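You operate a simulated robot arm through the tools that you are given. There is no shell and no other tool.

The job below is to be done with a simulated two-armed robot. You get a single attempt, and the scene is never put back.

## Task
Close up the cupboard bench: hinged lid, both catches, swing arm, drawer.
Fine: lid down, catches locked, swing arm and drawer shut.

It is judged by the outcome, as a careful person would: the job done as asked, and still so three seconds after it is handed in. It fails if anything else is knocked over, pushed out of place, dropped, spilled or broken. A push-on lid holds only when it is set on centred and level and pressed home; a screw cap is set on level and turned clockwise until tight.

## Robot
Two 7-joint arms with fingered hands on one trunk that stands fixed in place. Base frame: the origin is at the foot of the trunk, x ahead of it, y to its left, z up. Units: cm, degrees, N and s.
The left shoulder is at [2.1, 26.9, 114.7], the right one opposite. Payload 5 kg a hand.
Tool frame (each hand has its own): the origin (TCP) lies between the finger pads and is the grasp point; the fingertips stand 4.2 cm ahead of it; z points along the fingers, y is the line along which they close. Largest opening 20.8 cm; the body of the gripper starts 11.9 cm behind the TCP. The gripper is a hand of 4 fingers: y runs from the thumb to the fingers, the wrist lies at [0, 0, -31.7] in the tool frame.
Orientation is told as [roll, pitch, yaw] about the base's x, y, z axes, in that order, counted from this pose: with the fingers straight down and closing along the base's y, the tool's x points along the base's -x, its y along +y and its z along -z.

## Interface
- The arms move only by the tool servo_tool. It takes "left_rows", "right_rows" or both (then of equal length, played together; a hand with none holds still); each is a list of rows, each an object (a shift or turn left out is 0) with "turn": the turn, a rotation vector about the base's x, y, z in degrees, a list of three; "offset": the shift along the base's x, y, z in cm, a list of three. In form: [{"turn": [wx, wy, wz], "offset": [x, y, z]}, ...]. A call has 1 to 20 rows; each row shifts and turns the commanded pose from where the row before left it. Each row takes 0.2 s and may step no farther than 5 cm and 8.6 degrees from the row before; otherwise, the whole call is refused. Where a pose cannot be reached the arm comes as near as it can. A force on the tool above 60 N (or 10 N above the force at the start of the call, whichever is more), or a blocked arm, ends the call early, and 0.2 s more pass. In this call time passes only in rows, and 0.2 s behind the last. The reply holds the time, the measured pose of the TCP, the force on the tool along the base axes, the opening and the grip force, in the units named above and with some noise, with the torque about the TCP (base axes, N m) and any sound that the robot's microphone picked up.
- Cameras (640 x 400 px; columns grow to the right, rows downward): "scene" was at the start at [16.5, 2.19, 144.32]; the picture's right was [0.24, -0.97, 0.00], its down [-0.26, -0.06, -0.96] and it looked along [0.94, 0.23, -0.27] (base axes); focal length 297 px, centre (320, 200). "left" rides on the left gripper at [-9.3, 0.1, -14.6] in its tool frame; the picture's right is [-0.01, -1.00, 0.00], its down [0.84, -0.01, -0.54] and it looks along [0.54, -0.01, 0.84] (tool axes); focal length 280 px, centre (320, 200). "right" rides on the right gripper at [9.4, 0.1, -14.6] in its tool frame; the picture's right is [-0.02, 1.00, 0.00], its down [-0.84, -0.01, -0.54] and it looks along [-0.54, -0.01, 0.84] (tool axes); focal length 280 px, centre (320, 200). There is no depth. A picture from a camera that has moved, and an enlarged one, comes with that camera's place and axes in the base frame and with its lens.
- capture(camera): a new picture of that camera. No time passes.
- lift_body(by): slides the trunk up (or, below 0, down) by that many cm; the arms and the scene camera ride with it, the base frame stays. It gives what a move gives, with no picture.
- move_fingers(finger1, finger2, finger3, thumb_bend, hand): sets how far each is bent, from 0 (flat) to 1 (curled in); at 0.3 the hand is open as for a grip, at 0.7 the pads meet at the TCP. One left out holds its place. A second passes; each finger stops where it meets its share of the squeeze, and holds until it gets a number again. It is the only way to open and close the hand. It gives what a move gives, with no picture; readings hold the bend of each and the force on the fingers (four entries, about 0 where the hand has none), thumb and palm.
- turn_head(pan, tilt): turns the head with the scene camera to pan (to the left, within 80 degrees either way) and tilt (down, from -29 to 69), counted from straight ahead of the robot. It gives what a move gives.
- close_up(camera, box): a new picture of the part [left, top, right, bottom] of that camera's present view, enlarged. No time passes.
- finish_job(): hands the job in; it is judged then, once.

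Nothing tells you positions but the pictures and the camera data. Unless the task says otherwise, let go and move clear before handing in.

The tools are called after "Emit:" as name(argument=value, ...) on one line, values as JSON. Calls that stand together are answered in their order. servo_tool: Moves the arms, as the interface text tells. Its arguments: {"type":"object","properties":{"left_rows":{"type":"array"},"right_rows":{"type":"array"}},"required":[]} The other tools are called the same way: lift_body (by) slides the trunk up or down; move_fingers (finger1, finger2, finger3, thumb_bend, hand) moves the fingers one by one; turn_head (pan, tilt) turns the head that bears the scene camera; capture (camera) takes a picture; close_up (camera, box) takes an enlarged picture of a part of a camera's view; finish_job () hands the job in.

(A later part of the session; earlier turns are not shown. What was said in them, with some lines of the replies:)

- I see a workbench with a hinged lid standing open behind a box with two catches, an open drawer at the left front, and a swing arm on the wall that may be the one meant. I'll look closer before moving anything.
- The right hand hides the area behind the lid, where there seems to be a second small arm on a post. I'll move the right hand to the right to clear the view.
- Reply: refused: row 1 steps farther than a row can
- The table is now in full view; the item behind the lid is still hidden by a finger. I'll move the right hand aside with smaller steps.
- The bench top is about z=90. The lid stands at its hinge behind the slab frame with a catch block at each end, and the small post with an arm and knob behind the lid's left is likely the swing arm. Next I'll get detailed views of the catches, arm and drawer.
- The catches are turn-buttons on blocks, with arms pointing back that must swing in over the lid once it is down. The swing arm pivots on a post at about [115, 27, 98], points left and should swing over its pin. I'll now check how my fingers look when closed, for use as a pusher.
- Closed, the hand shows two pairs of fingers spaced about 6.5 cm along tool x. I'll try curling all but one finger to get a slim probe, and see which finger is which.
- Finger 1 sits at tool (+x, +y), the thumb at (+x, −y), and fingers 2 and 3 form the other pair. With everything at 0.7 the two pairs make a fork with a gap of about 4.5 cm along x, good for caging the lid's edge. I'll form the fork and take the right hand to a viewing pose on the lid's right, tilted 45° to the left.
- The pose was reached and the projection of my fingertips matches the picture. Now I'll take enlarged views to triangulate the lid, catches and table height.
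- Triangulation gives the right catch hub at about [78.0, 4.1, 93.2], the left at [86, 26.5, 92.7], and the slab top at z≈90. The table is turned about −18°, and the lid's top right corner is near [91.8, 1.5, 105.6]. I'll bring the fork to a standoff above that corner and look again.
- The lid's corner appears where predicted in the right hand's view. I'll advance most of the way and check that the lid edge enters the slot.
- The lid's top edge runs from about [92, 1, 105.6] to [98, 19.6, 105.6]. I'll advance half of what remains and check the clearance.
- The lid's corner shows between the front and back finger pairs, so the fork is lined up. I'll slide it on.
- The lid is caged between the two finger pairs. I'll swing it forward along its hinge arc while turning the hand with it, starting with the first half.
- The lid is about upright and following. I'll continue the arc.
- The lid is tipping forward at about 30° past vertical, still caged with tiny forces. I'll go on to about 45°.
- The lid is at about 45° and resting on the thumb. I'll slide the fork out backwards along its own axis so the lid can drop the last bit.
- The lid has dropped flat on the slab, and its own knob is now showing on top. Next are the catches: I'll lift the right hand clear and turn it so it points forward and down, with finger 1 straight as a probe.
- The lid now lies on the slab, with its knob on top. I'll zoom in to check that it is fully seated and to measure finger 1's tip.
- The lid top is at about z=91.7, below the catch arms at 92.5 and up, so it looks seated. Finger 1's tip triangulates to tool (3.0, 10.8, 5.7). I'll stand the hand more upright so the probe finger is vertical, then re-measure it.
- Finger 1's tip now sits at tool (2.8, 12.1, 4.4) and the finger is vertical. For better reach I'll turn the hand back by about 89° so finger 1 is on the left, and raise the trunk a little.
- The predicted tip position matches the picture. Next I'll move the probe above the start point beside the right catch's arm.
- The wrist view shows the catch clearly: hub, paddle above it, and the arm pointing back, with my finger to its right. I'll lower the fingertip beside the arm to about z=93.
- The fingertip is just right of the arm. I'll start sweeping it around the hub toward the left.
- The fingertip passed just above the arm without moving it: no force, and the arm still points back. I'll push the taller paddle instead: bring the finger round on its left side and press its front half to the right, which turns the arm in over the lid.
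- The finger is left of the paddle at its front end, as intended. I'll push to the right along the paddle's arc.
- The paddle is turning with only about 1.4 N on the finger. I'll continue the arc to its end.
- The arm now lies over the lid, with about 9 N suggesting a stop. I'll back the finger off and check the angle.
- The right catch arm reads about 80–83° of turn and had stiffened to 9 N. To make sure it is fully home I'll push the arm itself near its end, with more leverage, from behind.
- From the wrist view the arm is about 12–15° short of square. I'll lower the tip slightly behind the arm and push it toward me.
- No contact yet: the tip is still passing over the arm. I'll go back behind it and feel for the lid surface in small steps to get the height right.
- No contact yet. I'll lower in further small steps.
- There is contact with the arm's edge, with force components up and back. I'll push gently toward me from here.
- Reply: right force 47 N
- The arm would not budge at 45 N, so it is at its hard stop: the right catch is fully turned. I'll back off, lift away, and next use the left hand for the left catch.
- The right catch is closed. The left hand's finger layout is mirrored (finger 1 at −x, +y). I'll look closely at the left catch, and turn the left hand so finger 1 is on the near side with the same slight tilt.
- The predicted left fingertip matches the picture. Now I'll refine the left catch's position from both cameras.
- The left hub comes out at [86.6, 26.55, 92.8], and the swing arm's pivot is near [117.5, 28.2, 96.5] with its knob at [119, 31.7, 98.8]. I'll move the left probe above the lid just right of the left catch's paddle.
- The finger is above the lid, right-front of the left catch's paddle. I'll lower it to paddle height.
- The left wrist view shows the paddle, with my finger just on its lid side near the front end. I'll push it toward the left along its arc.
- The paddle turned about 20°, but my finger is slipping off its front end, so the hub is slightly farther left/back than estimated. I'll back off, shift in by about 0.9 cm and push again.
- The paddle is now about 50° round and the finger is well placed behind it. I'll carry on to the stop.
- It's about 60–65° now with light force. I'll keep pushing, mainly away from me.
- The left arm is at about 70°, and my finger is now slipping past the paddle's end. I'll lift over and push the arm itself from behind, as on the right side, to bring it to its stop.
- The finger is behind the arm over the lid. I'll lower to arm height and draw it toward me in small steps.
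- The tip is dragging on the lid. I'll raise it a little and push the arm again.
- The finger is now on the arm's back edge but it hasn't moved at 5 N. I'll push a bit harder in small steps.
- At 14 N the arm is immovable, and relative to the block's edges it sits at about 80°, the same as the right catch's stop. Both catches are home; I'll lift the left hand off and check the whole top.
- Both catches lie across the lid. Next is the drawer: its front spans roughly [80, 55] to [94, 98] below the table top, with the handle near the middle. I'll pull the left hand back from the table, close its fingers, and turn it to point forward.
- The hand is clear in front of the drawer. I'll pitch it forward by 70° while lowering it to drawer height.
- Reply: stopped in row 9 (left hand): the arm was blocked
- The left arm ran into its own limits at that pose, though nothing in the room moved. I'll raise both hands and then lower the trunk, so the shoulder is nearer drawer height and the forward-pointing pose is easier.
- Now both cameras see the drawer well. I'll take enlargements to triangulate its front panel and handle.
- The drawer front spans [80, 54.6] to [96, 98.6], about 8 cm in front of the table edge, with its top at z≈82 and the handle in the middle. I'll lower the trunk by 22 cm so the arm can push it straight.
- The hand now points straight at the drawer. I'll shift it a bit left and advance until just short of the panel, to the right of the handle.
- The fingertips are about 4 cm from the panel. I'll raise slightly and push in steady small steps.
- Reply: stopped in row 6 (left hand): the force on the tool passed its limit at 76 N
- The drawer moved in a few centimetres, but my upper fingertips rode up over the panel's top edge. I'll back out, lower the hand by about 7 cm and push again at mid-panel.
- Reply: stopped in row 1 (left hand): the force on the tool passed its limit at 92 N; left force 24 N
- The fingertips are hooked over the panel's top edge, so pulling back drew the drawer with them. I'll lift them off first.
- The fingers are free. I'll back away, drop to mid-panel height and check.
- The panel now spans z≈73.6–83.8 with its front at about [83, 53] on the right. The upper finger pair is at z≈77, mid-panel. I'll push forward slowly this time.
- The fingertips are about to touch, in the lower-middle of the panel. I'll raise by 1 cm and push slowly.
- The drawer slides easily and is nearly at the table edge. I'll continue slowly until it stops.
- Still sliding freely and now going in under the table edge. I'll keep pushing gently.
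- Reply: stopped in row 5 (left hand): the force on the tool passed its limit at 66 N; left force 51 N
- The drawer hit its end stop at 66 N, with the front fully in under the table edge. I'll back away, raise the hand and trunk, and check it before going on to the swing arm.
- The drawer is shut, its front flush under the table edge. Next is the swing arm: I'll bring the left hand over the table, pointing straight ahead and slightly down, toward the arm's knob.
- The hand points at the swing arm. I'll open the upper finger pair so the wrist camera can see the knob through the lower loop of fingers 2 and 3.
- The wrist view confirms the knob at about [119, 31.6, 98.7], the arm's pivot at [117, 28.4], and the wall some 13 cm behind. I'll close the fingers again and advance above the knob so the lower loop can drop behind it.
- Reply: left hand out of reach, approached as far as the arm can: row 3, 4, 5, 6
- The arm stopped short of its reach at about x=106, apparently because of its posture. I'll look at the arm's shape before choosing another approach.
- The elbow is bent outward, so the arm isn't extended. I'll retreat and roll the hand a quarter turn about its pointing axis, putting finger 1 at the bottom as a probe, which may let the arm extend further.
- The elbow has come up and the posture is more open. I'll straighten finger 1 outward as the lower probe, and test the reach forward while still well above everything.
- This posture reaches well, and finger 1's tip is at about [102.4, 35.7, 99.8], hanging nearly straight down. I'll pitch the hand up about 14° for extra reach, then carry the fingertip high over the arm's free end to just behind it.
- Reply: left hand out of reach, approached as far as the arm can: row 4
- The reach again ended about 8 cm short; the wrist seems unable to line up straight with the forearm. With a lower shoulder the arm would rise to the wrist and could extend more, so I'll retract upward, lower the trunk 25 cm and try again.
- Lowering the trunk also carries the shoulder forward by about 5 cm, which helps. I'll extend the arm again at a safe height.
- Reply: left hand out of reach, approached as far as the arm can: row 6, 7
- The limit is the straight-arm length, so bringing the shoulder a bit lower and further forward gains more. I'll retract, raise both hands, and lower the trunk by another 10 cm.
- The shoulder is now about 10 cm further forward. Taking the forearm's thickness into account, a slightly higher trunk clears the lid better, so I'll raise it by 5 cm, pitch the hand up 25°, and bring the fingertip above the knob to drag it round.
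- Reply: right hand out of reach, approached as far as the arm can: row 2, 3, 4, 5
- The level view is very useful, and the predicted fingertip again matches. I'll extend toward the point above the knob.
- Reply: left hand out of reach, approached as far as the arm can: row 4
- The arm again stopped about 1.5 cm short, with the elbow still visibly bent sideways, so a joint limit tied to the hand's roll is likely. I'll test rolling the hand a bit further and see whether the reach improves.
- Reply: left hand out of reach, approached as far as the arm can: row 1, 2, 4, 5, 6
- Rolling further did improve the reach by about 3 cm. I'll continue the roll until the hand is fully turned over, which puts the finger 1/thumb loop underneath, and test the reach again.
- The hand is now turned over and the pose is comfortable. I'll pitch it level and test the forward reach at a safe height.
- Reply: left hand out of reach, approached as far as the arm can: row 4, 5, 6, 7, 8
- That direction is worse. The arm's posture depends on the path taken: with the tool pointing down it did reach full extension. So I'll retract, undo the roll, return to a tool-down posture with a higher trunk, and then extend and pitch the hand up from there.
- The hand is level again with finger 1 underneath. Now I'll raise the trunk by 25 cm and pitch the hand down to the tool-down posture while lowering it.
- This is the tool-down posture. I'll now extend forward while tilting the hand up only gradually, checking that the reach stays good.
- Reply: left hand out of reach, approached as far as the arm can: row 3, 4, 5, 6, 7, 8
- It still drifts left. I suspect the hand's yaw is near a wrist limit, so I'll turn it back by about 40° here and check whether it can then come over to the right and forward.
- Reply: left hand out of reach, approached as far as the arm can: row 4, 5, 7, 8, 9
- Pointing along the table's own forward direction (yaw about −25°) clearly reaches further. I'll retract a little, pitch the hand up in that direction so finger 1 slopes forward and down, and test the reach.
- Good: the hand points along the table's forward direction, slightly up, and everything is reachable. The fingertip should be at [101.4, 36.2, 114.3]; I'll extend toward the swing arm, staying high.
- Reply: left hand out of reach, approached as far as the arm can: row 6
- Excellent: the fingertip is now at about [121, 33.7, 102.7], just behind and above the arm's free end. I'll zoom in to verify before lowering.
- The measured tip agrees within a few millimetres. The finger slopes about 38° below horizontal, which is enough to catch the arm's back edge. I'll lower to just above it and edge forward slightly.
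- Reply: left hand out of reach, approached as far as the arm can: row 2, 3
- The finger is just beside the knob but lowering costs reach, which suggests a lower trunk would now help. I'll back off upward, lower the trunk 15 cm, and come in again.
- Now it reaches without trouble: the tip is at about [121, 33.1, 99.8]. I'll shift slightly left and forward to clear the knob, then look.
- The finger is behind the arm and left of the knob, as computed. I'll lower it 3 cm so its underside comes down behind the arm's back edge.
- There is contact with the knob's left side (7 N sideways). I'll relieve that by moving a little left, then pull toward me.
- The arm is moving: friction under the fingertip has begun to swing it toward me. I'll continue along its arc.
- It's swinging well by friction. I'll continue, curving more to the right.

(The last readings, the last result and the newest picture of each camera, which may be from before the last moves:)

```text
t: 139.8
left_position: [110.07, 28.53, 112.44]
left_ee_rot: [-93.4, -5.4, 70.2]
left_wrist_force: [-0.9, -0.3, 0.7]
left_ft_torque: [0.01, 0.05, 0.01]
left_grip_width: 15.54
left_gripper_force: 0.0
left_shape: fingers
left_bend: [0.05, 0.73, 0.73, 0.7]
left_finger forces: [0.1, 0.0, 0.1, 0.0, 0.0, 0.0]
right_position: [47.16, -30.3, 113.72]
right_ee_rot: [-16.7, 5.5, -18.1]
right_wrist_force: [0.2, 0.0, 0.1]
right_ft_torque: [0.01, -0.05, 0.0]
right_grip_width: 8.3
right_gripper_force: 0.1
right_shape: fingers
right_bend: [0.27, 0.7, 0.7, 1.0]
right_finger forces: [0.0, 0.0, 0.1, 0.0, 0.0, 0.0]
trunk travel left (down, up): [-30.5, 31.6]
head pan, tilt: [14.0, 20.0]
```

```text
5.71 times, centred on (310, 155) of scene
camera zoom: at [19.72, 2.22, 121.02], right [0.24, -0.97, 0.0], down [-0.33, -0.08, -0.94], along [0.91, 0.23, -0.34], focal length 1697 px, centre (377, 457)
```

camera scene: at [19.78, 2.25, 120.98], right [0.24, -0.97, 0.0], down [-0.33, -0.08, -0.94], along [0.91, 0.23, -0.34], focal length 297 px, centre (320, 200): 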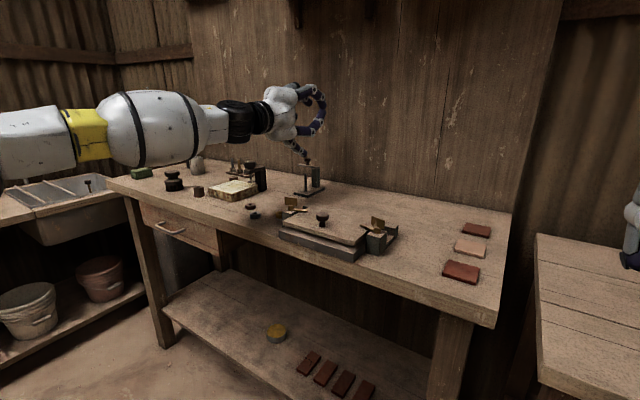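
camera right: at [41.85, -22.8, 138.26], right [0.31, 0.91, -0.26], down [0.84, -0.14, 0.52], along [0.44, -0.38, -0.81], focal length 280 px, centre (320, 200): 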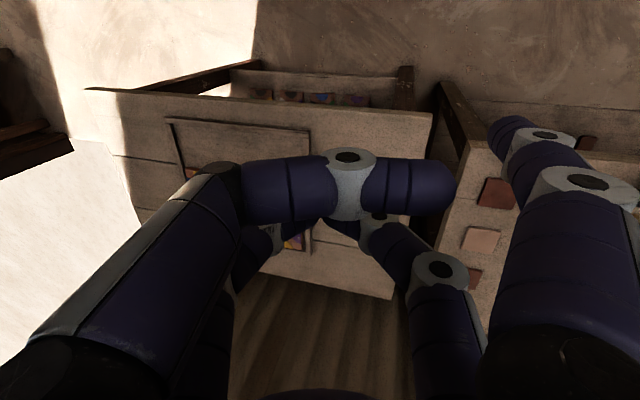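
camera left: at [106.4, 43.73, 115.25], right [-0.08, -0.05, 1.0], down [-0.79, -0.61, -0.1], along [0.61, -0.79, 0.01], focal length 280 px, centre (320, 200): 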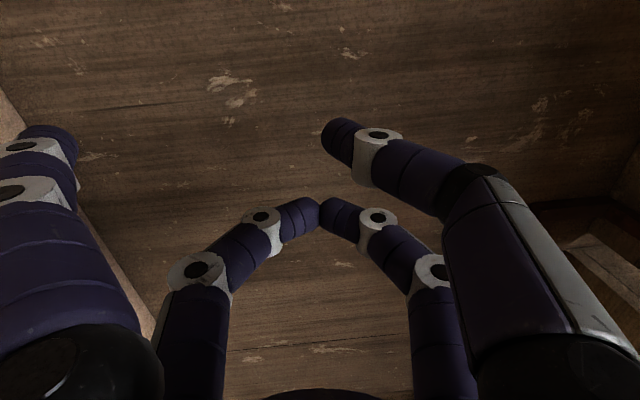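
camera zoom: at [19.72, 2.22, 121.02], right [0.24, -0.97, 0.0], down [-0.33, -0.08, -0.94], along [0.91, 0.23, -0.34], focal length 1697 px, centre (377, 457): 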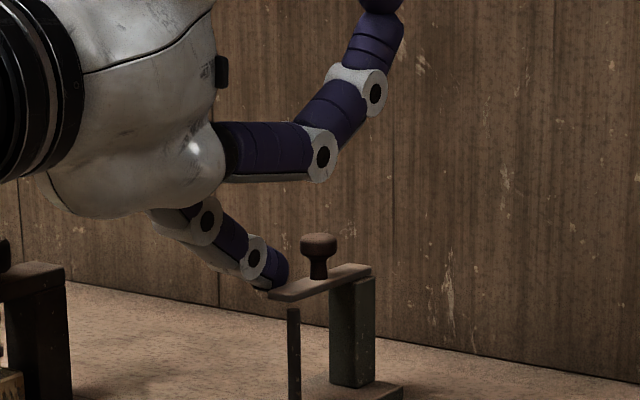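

The arm now appears to point straight toward the front, over its pin. I'll lift the finger off, back away and look at it from higher up.

Emit:
servo_tool(left_rows=[{"offset": [0, 0.5, 2]}, {"offset": [-0.5, 0.5, 4]}, {"offset": [-3, 1, 3.5]}, {"offset": [-4, 1.5, 2]}, {"offset": [-4, 1.5, 2]}, {"offset": [-4, 1.5, 0]}, {"offset": [-4, 1.5, 0]}])

Emit:
lift_body(by=26)

Emit:
turn_head(pan=14, tilt=28)

Emit:
capture(camera="scene")

Emit:
close_up(camera="scene", box=[280, 140, 350, 200])

Emit:
capture(camera="left")

```text
t: 141.4
left_position: [90.19, 36.59, 125.93]
left_ee_rot: [-93.4, -5.3, 70.3]
left_wrist_force: [-0.1, -0.1, 0.4]
left_ft_torque: [-0.02, 0.06, 0.04]
left_grip_width: 15.57
left_gripper_force: 0.0
left_shape: fingers
left_bend: [0.05, 0.73, 0.73, 0.7]
left_finger forces: [0.0, 0.0, 0.0, 0.0, 0.1, 0.1]
right_position: [47.0, -30.31, 113.98]
right_ee_rot: [-16.8, 5.5, -18.1]
right_wrist_force: [-0.2, 1.1, 2.2]
right_ft_torque: [-0.01, -0.14, 0.07]
right_grip_width: 8.35
right_gripper_force: 0.0
right_shape: fingers
right_bend: [0.27, 0.7, 0.7, 1.0]
right_finger forces: [0.0, 0.0, 0.0, 0.1, 0.0, 0.0]
trunk travel left (down, up): [-30.5, 31.6]
head pan, tilt: [14.0, 20.0]
```

```text
t: 144.1
left_position: [90.54, 36.53, 151.72]
left_ee_rot: [-93.3, -5.3, 70.3]
left_wrist_force: [-0.8, 0.5, -0.5]
left_ft_torque: [0.01, -0.02, 0.0]
left_grip_width: 15.59
left_gripper_force: 0.1
left_shape: fingers
left_bend: [0.05, 0.73, 0.73, 0.7]
left_finger forces: [0.0, 0.0, 0.0, 0.1, 0.1, 0.0]
right_position: [47.18, -30.23, 139.63]
right_ee_rot: [-16.7, 5.7, -18.1]
right_wrist_force: [0.4, -0.4, -0.8]
right_ft_torque: [-0.03, 0.02, 0.01]
right_grip_width: 8.3
right_gripper_force: 0.0
right_shape: fingers
right_bend: [0.27, 0.7, 0.7, 1.0]
right_finger forces: [0.0, 0.1, 0.1, 0.0, 0.1, 0.1]
trunk travel left (down, up): [-56.5, 5.6]
head pan, tilt: [14.0, 20.0]
```

```text
t: 144.8
left_position: [90.5, 36.49, 151.85]
left_ee_rot: [-93.3, -5.4, 70.3]
left_wrist_force: [-0.3, -1.3, 0.3]
left_ft_torque: [0.02, 0.01, 0.0]
left_grip_width: 15.58
left_gripper_force: 0.0
left_shape: fingers
left_bend: [0.05, 0.73, 0.73, 0.7]
left_finger forces: [0.0, 0.0, 0.0, 0.0, 0.1, 0.0]
right_position: [47.03, -30.27, 139.7]
right_ee_rot: [-16.7, 5.6, -18.1]
right_wrist_force: [0.1, -0.3, -0.4]
right_ft_torque: [-0.01, 0.01, 0.02]
right_grip_width: 8.3
right_gripper_force: 0.0
right_shape: fingers
right_bend: [0.27, 0.7, 0.7, 1.0]
right_finger forces: [0.0, 0.0, 0.0, 0.0, 0.0, 0.0]
trunk travel left (down, up): [-56.5, 5.6]
head pan, tilt: [14.0, 28.0]
```

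```text
taken
camera scene: at [16.19, 2.18, 146.32], right [0.24, -0.97, 0.0], down [-0.46, -0.11, -0.88], along [0.86, 0.21, -0.47], focal length 297 px, centre (320, 200)
```

scene: 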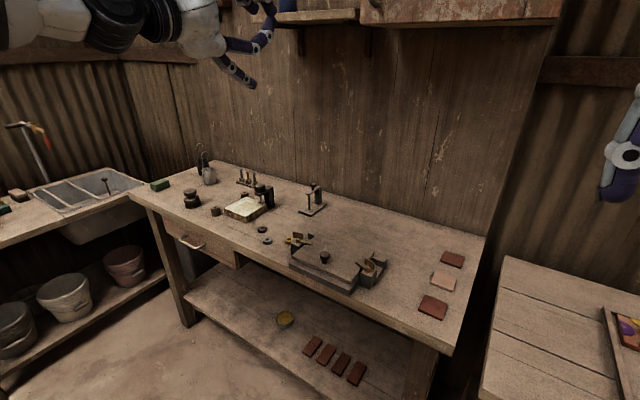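

```text
6.67 times, centred on (315, 170) of scene
camera zoom: at [16.19, 2.18, 146.32], right [0.24, -0.97, 0.0], down [-0.46, -0.11, -0.88], along [0.86, 0.21, -0.47], focal length 1980 px, centre (353, 400)
```

zoom: 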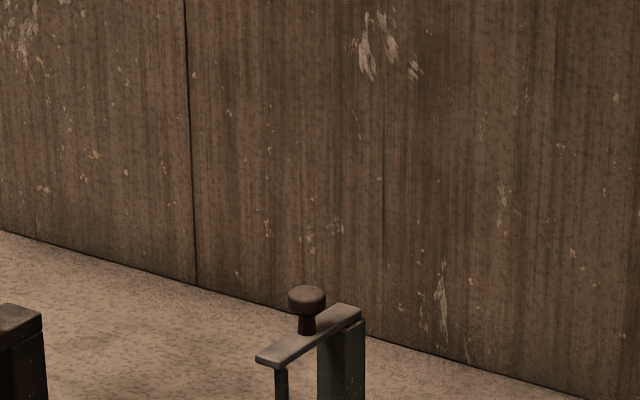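

```text
taken
camera left: at [79.83, 50.4, 151.73], right [-0.08, -0.05, 1.0], down [-0.79, -0.61, -0.1], along [0.61, -0.79, 0.01], focal length 280 px, centre (320, 200)
```

left: 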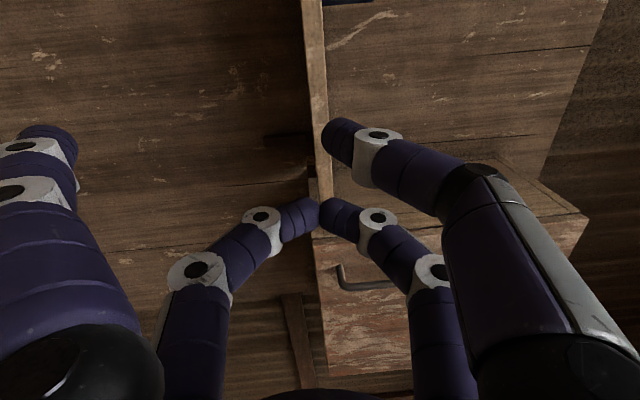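

The arm now lies over the pin. I'll zoom in on it to judge its exact angle.

Emit:
close_up(camera="scene", box=[285, 170, 345, 225])

Emit:
close_up(camera="scene", box=[270, 220, 400, 310])

Emit:
close_up(camera="scene", box=[120, 170, 300, 300])

```text
7.27 times, centred on (315, 198) of scene
camera zoom: at [16.19, 2.18, 146.32], right [0.24, -0.97, 0.0], down [-0.46, -0.11, -0.88], along [0.86, 0.21, -0.47], focal length 2160 px, centre (356, 218)
```

zoom: 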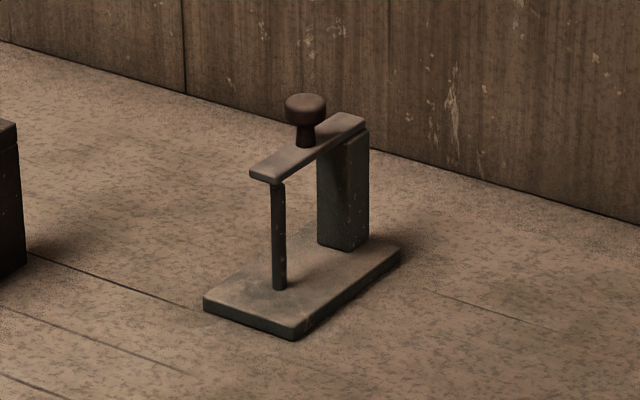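

```text
4.44 times, centred on (335, 265) of scene
camera zoom: at [16.19, 2.18, 146.32], right [0.24, -0.97, 0.0], down [-0.46, -0.11, -0.88], along [0.86, 0.21, -0.47], focal length 1320 px, centre (253, -89)
```

zoom: 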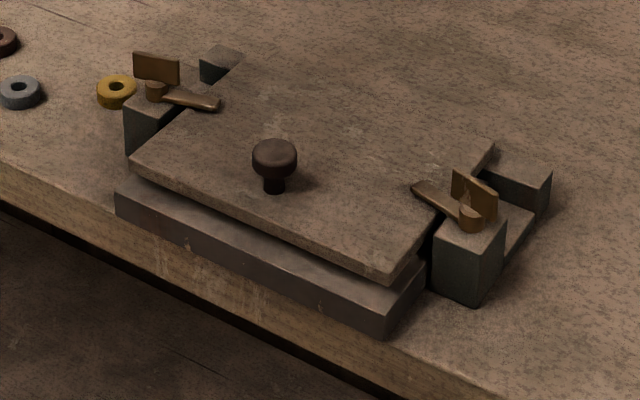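

```text
3.08 times, centred on (210, 235) of scene
camera zoom: at [16.19, 2.18, 146.32], right [0.24, -0.97, 0.0], down [-0.46, -0.11, -0.88], along [0.86, 0.21, -0.47], focal length 914 px, centre (658, 92)
```

zoom: 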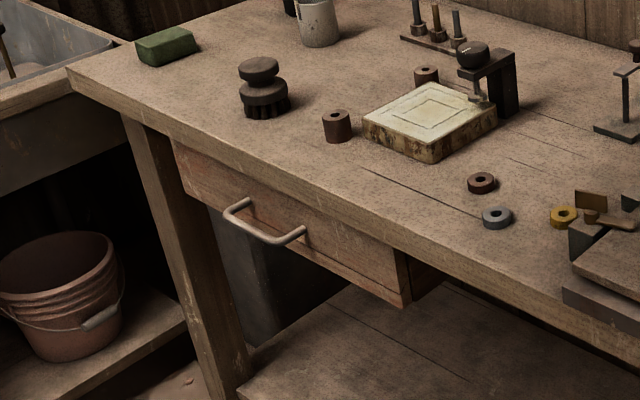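

The drawer, lid and catches look right, and the swing arm lies over its pin, perhaps 3–4° short of square with its base plate. To be sure it is fully shut I'll go back in and nudge its left side gently until it meets its stop.

Emit:
lift_body(by=-26)

Emit:
servo_tool(left_rows=[{"offset": [3.2, -1.0, -1]}, {"offset": [3.2, -1.0, -1]}, {"offset": [3.2, -1.0, -1]}, {"offset": [3.2, -1.0, -1.5]}, {"offset": [3.2, -1.0, -2]}, {"offset": [2.2, -0.8, -2]}])

Emit:
turn_head(pan=14, tilt=20)

Emit:
close_up(camera="scene", box=[260, 110, 360, 200])

```text
t: 147.5
left_position: [90.49, 36.57, 125.87]
left_ee_rot: [-93.4, -5.3, 70.4]
left_wrist_force: [-0.2, 0.8, -0.3]
left_ft_torque: [-0.01, 0.08, 0.04]
left_grip_width: 15.58
left_gripper_force: 0.0
left_shape: fingers
left_bend: [0.05, 0.73, 0.73, 0.7]
left_finger forces: [0.0, 0.0, 0.0, 0.0, 0.1, 0.1]
right_position: [47.17, -30.3, 113.75]
right_ee_rot: [-16.7, 5.7, -18.2]
right_wrist_force: [-0.4, 0.0, 0.5]
right_ft_torque: [0.03, -0.07, 0.0]
right_grip_width: 8.35
right_gripper_force: 0.0
right_shape: fingers
right_bend: [0.27, 0.7, 0.7, 1.0]
right_finger forces: [0.1, 0.0, 0.0, 0.0, 0.0, 0.0]
trunk travel left (down, up): [-30.5, 31.6]
head pan, tilt: [14.0, 28.0]
```

```text
t: 148.9
left_position: [109.12, 30.87, 117.26]
left_ee_rot: [-93.4, -5.3, 70.3]
left_wrist_force: [-0.6, 1.5, -0.6]
left_ft_torque: [-0.01, 0.03, -0.11]
left_grip_width: 15.6
left_gripper_force: 0.1
left_shape: fingers
left_bend: [0.05, 0.73, 0.73, 0.7]
left_finger forces: [0.1, 0.0, 0.0, 0.0, 0.0, 0.1]
right_position: [47.17, -30.27, 113.69]
right_ee_rot: [-16.7, 5.7, -18.0]
right_wrist_force: [0.1, -0.6, 0.1]
right_ft_torque: [-0.02, 0.09, -0.04]
right_grip_width: 8.32
right_gripper_force: 0.0
right_shape: fingers
right_bend: [0.27, 0.7, 0.7, 1.0]
right_finger forces: [0.0, 0.1, 0.0, 0.1, 0.1, 0.1]
trunk travel left (down, up): [-30.5, 31.6]
head pan, tilt: [14.0, 28.0]
```

```text
t: 149.6
left_position: [109.05, 30.74, 117.26]
left_ee_rot: [-93.3, -5.3, 70.3]
left_wrist_force: [0.1, 0.9, 0.1]
left_ft_torque: [-0.02, -0.08, 0.01]
left_grip_width: 15.59
left_gripper_force: 0.0
left_shape: fingers
left_bend: [0.05, 0.73, 0.73, 0.7]
left_finger forces: [0.0, 0.0, 0.0, 0.0, 0.0, 0.0]
right_position: [47.23, -30.28, 113.61]
right_ee_rot: [-16.8, 5.5, -18.0]
right_wrist_force: [0.3, 0.3, 0.0]
right_ft_torque: [-0.01, 0.05, -0.02]
right_grip_width: 8.31
right_gripper_force: 0.1
right_shape: fingers
right_bend: [0.27, 0.7, 0.7, 1.0]
right_finger forces: [0.1, 0.1, 0.0, 0.1, 0.0, 0.0]
trunk travel left (down, up): [-30.5, 31.6]
head pan, tilt: [14.0, 20.0]
```

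```text
4.44 times, centred on (310, 155) of scene
camera zoom: at [19.75, 2.23, 121.01], right [0.24, -0.97, 0.0], down [-0.33, -0.08, -0.94], along [0.91, 0.23, -0.34], focal length 1320 px, centre (364, 400)
```

zoom: 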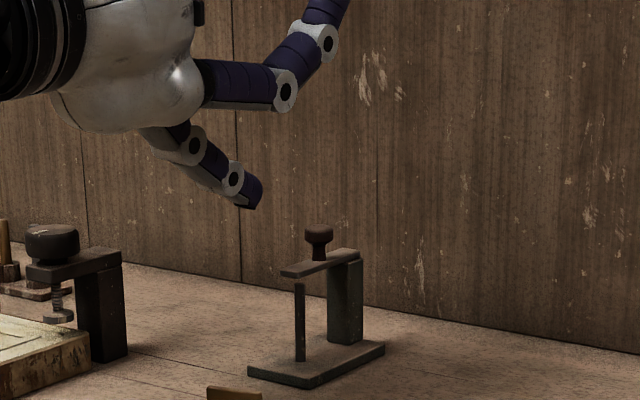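

The finger is clear on the arm's left. I'll lower it to arm height and move right in small steps.

Emit:
servo_tool(left_rows=[{"offset": [0, 0, -1.7]}, {"offset": [0, 0, -1.7]}, {"offset": [0, 0, -1.6]}, {"offset": [-0.31, -0.85, 0]}, {"offset": [-0.31, -0.85, 0]}])

Emit:
close_up(camera="scene", box=[280, 130, 350, 190])

```text
t: 150.8
left_position: [108.09, 29.19, 112.11]
left_ee_rot: [-93.3, -5.4, 70.3]
left_wrist_force: [0.5, 0.4, 1.0]
left_ft_torque: [0.13, -0.08, 0.0]
left_grip_width: 15.56
left_gripper_force: 0.0
left_shape: fingers
left_bend: [0.05, 0.73, 0.73, 0.7]
left_finger forces: [0.7, 0.1, 0.0, 0.0, 0.1, 0.1]
right_position: [47.2, -30.26, 113.72]
right_ee_rot: [-16.8, 5.6, -18.1]
right_wrist_force: [-0.3, 0.3, 0.3]
right_ft_torque: [-0.01, 0.0, 0.03]
right_grip_width: 8.32
right_gripper_force: 0.0
right_shape: fingers
right_bend: [0.27, 0.7, 0.7, 1.0]
right_finger forces: [0.0, 0.0, 0.0, 0.0, 0.0, 0.1]
trunk travel left (down, up): [-30.5, 31.6]
head pan, tilt: [14.0, 20.0]
```

```text
6.67 times, centred on (315, 160) of scene
camera zoom: at [19.74, 2.24, 121.01], right [0.24, -0.97, 0.0], down [-0.33, -0.08, -0.94], along [0.91, 0.23, -0.34], focal length 1980 px, centre (353, 467)
```

zoom: 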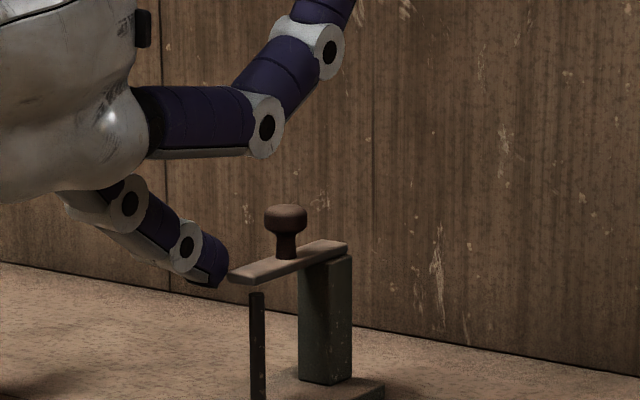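

A light contact of 0.7 N has begun. I'll push in 3 mm steps.

Emit:
servo_tool(left_rows=[{"offset": [-0.1, -0.28, 0]}, {"offset": [-0.1, -0.28, 0]}])

Emit:
close_up(camera="scene", box=[280, 130, 350, 190])

```text
t: 151.3
left_position: [107.81, 28.89, 112.45]
left_ee_rot: [-93.4, -5.3, 70.3]
left_wrist_force: [0.8, 10.1, 2.3]
left_ft_torque: [1.67, -0.27, 0.28]
left_grip_width: 15.59
left_gripper_force: 4.3
left_shape: fingers
left_bend: [0.05, 0.73, 0.73, 0.7]
left_finger forces: [9.2, 0.0, 0.0, 0.1, 0.0, 0.0]
right_position: [47.12, -30.13, 113.68]
right_ee_rot: [-16.8, 5.7, -18.2]
right_wrist_force: [-0.9, 0.1, 0.6]
right_ft_torque: [0.02, -0.03, 0.01]
right_grip_width: 8.31
right_gripper_force: 0.1
right_shape: fingers
right_bend: [0.27, 0.7, 0.7, 1.0]
right_finger forces: [0.1, 0.0, 0.0, 0.0, 0.0, 0.0]
trunk travel left (down, up): [-30.5, 31.6]
head pan, tilt: [14.0, 20.0]
```

```text
6.67 times, centred on (315, 160) of scene
camera zoom: at [19.72, 2.3, 121.02], right [0.24, -0.97, 0.0], down [-0.33, -0.08, -0.94], along [0.91, 0.23, -0.34], focal length 1980 px, centre (353, 467)
```

zoom: 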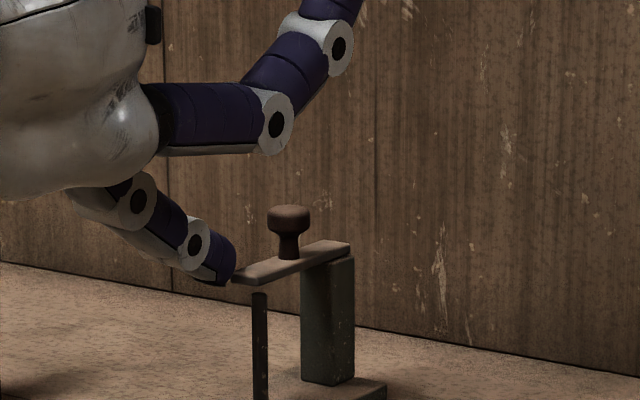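

The force rose to 10 N with no movement, so the swing arm is against its stop: fully shut. I'll back off to the left, lift away and bring both arms clear for a final check.

Emit:
servo_tool(left_rows=[{"offset": [0.3, 0.85, 0]}, {"offset": [0.2, 0.8, 1.5]}, {"offset": [-0.5, 0.5, 4]}, {"offset": [-3, 1, 3.5]}, {"offset": [-4, 1.5, 2]}, {"offset": [-4, 1.5, 2]}, {"offset": [-4, 1.5, 0]}, {"offset": [-4, 1.5, 0]}, {"offset": [-4, 1.5, 0]}])

Emit:
lift_body(by=26)

Emit:
servo_tool(left_rows=[{"offset": [-4, 2, 0]}, {"offset": [-4, 2, 0]}, {"offset": [-4, 2, 0]}, {"offset": [-4, 2, 0]}])

Emit:
turn_head(pan=14, tilt=28)

Emit:
capture(camera="scene")

Emit:
close_up(camera="scene", box=[285, 170, 345, 225])

Emit:
close_up(camera="scene", box=[270, 220, 400, 310])

Emit:
close_up(camera="scene", box=[120, 140, 300, 300])

```text
t: 153.3
left_position: [84.8, 38.9, 125.33]
left_ee_rot: [-93.4, -5.4, 70.4]
left_wrist_force: [0.0, 0.3, 1.1]
left_ft_torque: [0.01, 0.04, -0.06]
left_grip_width: 15.61
left_gripper_force: 0.1
left_shape: fingers
left_bend: [0.05, 0.73, 0.73, 0.7]
left_finger forces: [0.0, 0.1, 0.1, 0.0, 0.0, 0.0]
right_position: [47.14, -30.24, 113.76]
right_ee_rot: [-16.7, 5.7, -18.1]
right_wrist_force: [-1.3, -0.6, 1.8]
right_ft_torque: [-0.05, -0.07, 0.02]
right_grip_width: 8.32
right_gripper_force: 0.1
right_shape: fingers
right_bend: [0.27, 0.7, 0.7, 1.0]
right_finger forces: [0.1, 0.0, 0.1, 0.0, 0.1, 0.0]
trunk travel left (down, up): [-30.5, 31.6]
head pan, tilt: [14.0, 20.0]
```

```text
t: 156.0
left_position: [84.9, 39.2, 151.17]
left_ee_rot: [-93.3, -5.3, 70.3]
left_wrist_force: [-0.7, 0.5, 0.4]
left_ft_torque: [-0.06, -0.01, -0.04]
left_grip_width: 15.59
left_gripper_force: 0.0
left_shape: fingers
left_bend: [0.05, 0.73, 0.73, 0.7]
left_finger forces: [0.1, 0.1, 0.1, 0.1, 0.1, 0.1]
right_position: [47.19, -30.25, 139.77]
right_ee_rot: [-16.8, 5.7, -18.0]
right_wrist_force: [0.1, 0.4, -0.7]
right_ft_torque: [0.01, 0.06, -0.01]
right_grip_width: 8.31
right_gripper_force: 0.1
right_shape: fingers
right_bend: [0.27, 0.7, 0.7, 1.0]
right_finger forces: [0.0, 0.1, 0.0, 0.1, 0.0, 0.0]
trunk travel left (down, up): [-56.5, 5.6]
head pan, tilt: [14.0, 20.0]
```

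```text
t: 157.0
left_position: [68.53, 47.48, 151.17]
left_ee_rot: [-93.3, -5.3, 70.2]
left_wrist_force: [0.5, 0.0, -0.5]
left_ft_torque: [-0.01, -0.03, -0.07]
left_grip_width: 15.59
left_gripper_force: 0.0
left_shape: fingers
left_bend: [0.05, 0.73, 0.73, 0.7]
left_finger forces: [0.1, 0.1, 0.0, 0.1, 0.0, 0.1]
right_position: [47.11, -30.18, 139.96]
right_ee_rot: [-16.8, 5.6, -18.0]
right_wrist_force: [-0.7, 1.4, 0.4]
right_ft_torque: [-0.04, -0.15, 0.04]
right_grip_width: 8.33
right_gripper_force: 0.1
right_shape: fingers
right_bend: [0.27, 0.7, 0.7, 1.0]
right_finger forces: [0.1, 0.0, 0.0, 0.0, 0.0, 0.0]
trunk travel left (down, up): [-56.5, 5.6]
head pan, tilt: [14.0, 20.0]
```

```text
t: 157.7
left_position: [68.54, 47.39, 151.31]
left_ee_rot: [-93.3, -5.3, 70.1]
left_wrist_force: [-1.8, 1.2, -0.1]
left_ft_torque: [0.02, 0.02, 0.05]
left_grip_width: 15.58
left_gripper_force: 0.1
left_shape: fingers
left_bend: [0.05, 0.73, 0.73, 0.7]
left_finger forces: [0.1, 0.0, 0.0, 0.0, 0.0, 0.0]
right_position: [47.1, -30.26, 139.76]
right_ee_rot: [-16.7, 5.6, -18.3]
right_wrist_force: [-0.1, 0.2, 0.0]
right_ft_torque: [0.05, -0.07, 0.01]
right_grip_width: 8.33
right_gripper_force: 0.0
right_shape: fingers
right_bend: [0.27, 0.7, 0.7, 1.0]
right_finger forces: [0.0, 0.0, 0.0, 0.0, 0.0, 0.1]
trunk travel left (down, up): [-56.5, 5.6]
head pan, tilt: [14.0, 28.0]
```

```text
taken
camera scene: at [16.16, 2.17, 146.32], right [0.24, -0.97, 0.0], down [-0.45, -0.11, -0.88], along [0.86, 0.21, -0.47], focal length 297 px, centre (320, 200)
```

scene: 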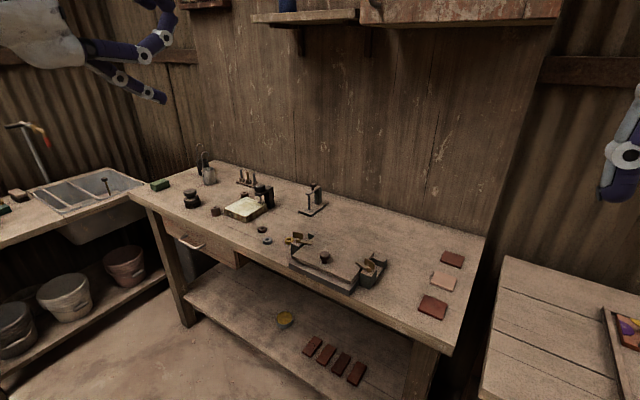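

```text
7.27 times, centred on (315, 198) of scene
camera zoom: at [16.16, 2.17, 146.32], right [0.24, -0.97, 0.0], down [-0.45, -0.11, -0.88], along [0.86, 0.21, -0.47], focal length 2160 px, centre (356, 218)
```

zoom: 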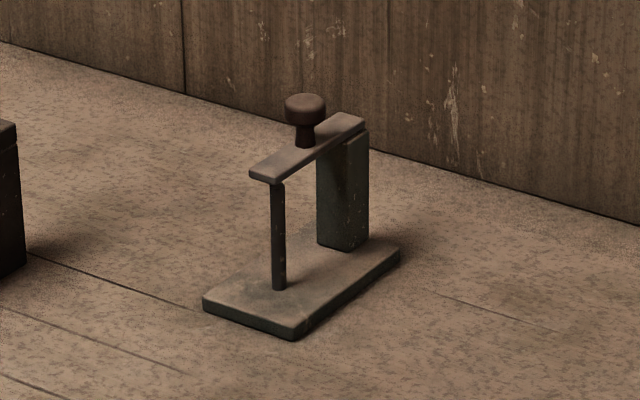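

```text
4.44 times, centred on (335, 265) of scene
camera zoom: at [16.16, 2.17, 146.32], right [0.24, -0.97, 0.0], down [-0.45, -0.11, -0.88], along [0.86, 0.21, -0.47], focal length 1320 px, centre (253, -89)
```

zoom: 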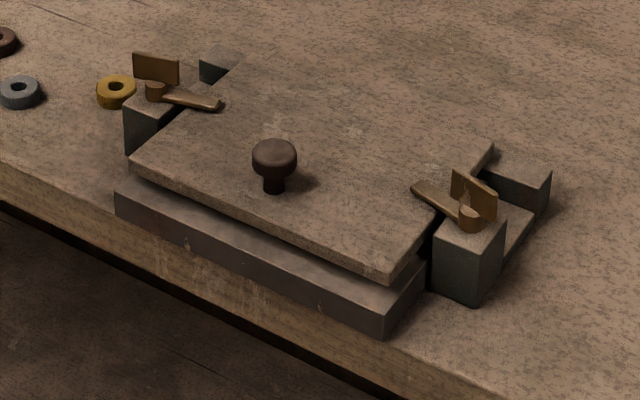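

```text
2.50 times, centred on (210, 220) of scene
camera zoom: at [16.16, 2.17, 146.32], right [0.24, -0.97, 0.0], down [-0.45, -0.11, -0.88], along [0.86, 0.21, -0.47], focal length 742 px, centre (595, 150)
```

zoom: 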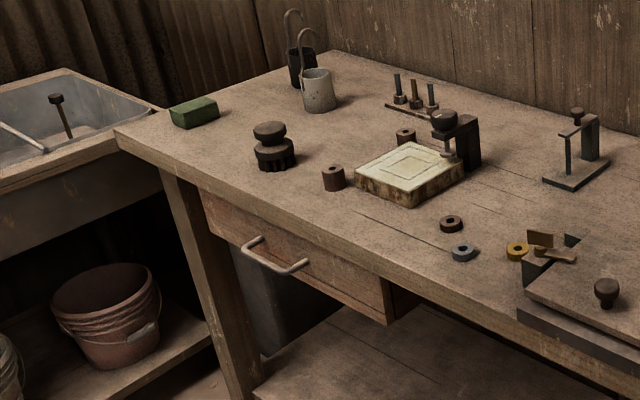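

Final check: the lid is down with both catches turned across it, the drawer is shut under the table edge, and the swing arm sits over its pin against its stop. The rings, blocks, tiles and pots all look undisturbed, and both hands are clear, so I'm handing the job in.

Emit:
finish_job()

```text
The job is handed in.
```

The bench is closed up and the job is handed in. The result of the judging was not shown to me.

| Part | Final state | How I checked it |
|---|---|---|
| **Lid** | Down on the slab | I lowered it about halfway by hand. It dropped the last part on its own, and it held firm when pressed with about 11 N. |
| **Right catch** | Turned over the lid to its stop | The arm did not move when pushed with about 45 N. |
| **Left catch** | Turned over the lid to its stop | The arm did not move at about 14 N. In the final overview it looked about 12° less turned than the right one. The close-up wrist cameras put the two within about 3° of each other. |
| **Drawer** | Shut, front flush under the table edge | Pushed until it hit its end stop at 66 N. On the first try my fingers hooked over its top edge and pulled it partly back out. |
| **Swing arm** | Over its pin | A gentle push from the side met its stop at about 10 N. |

I took the small post with the knob behind the lid to be the swing arm. I left the rods on the wall alone.

Nothing else on the bench looked moved, dropped or knocked over in the last pictures, and both hands were clear before I handed in.
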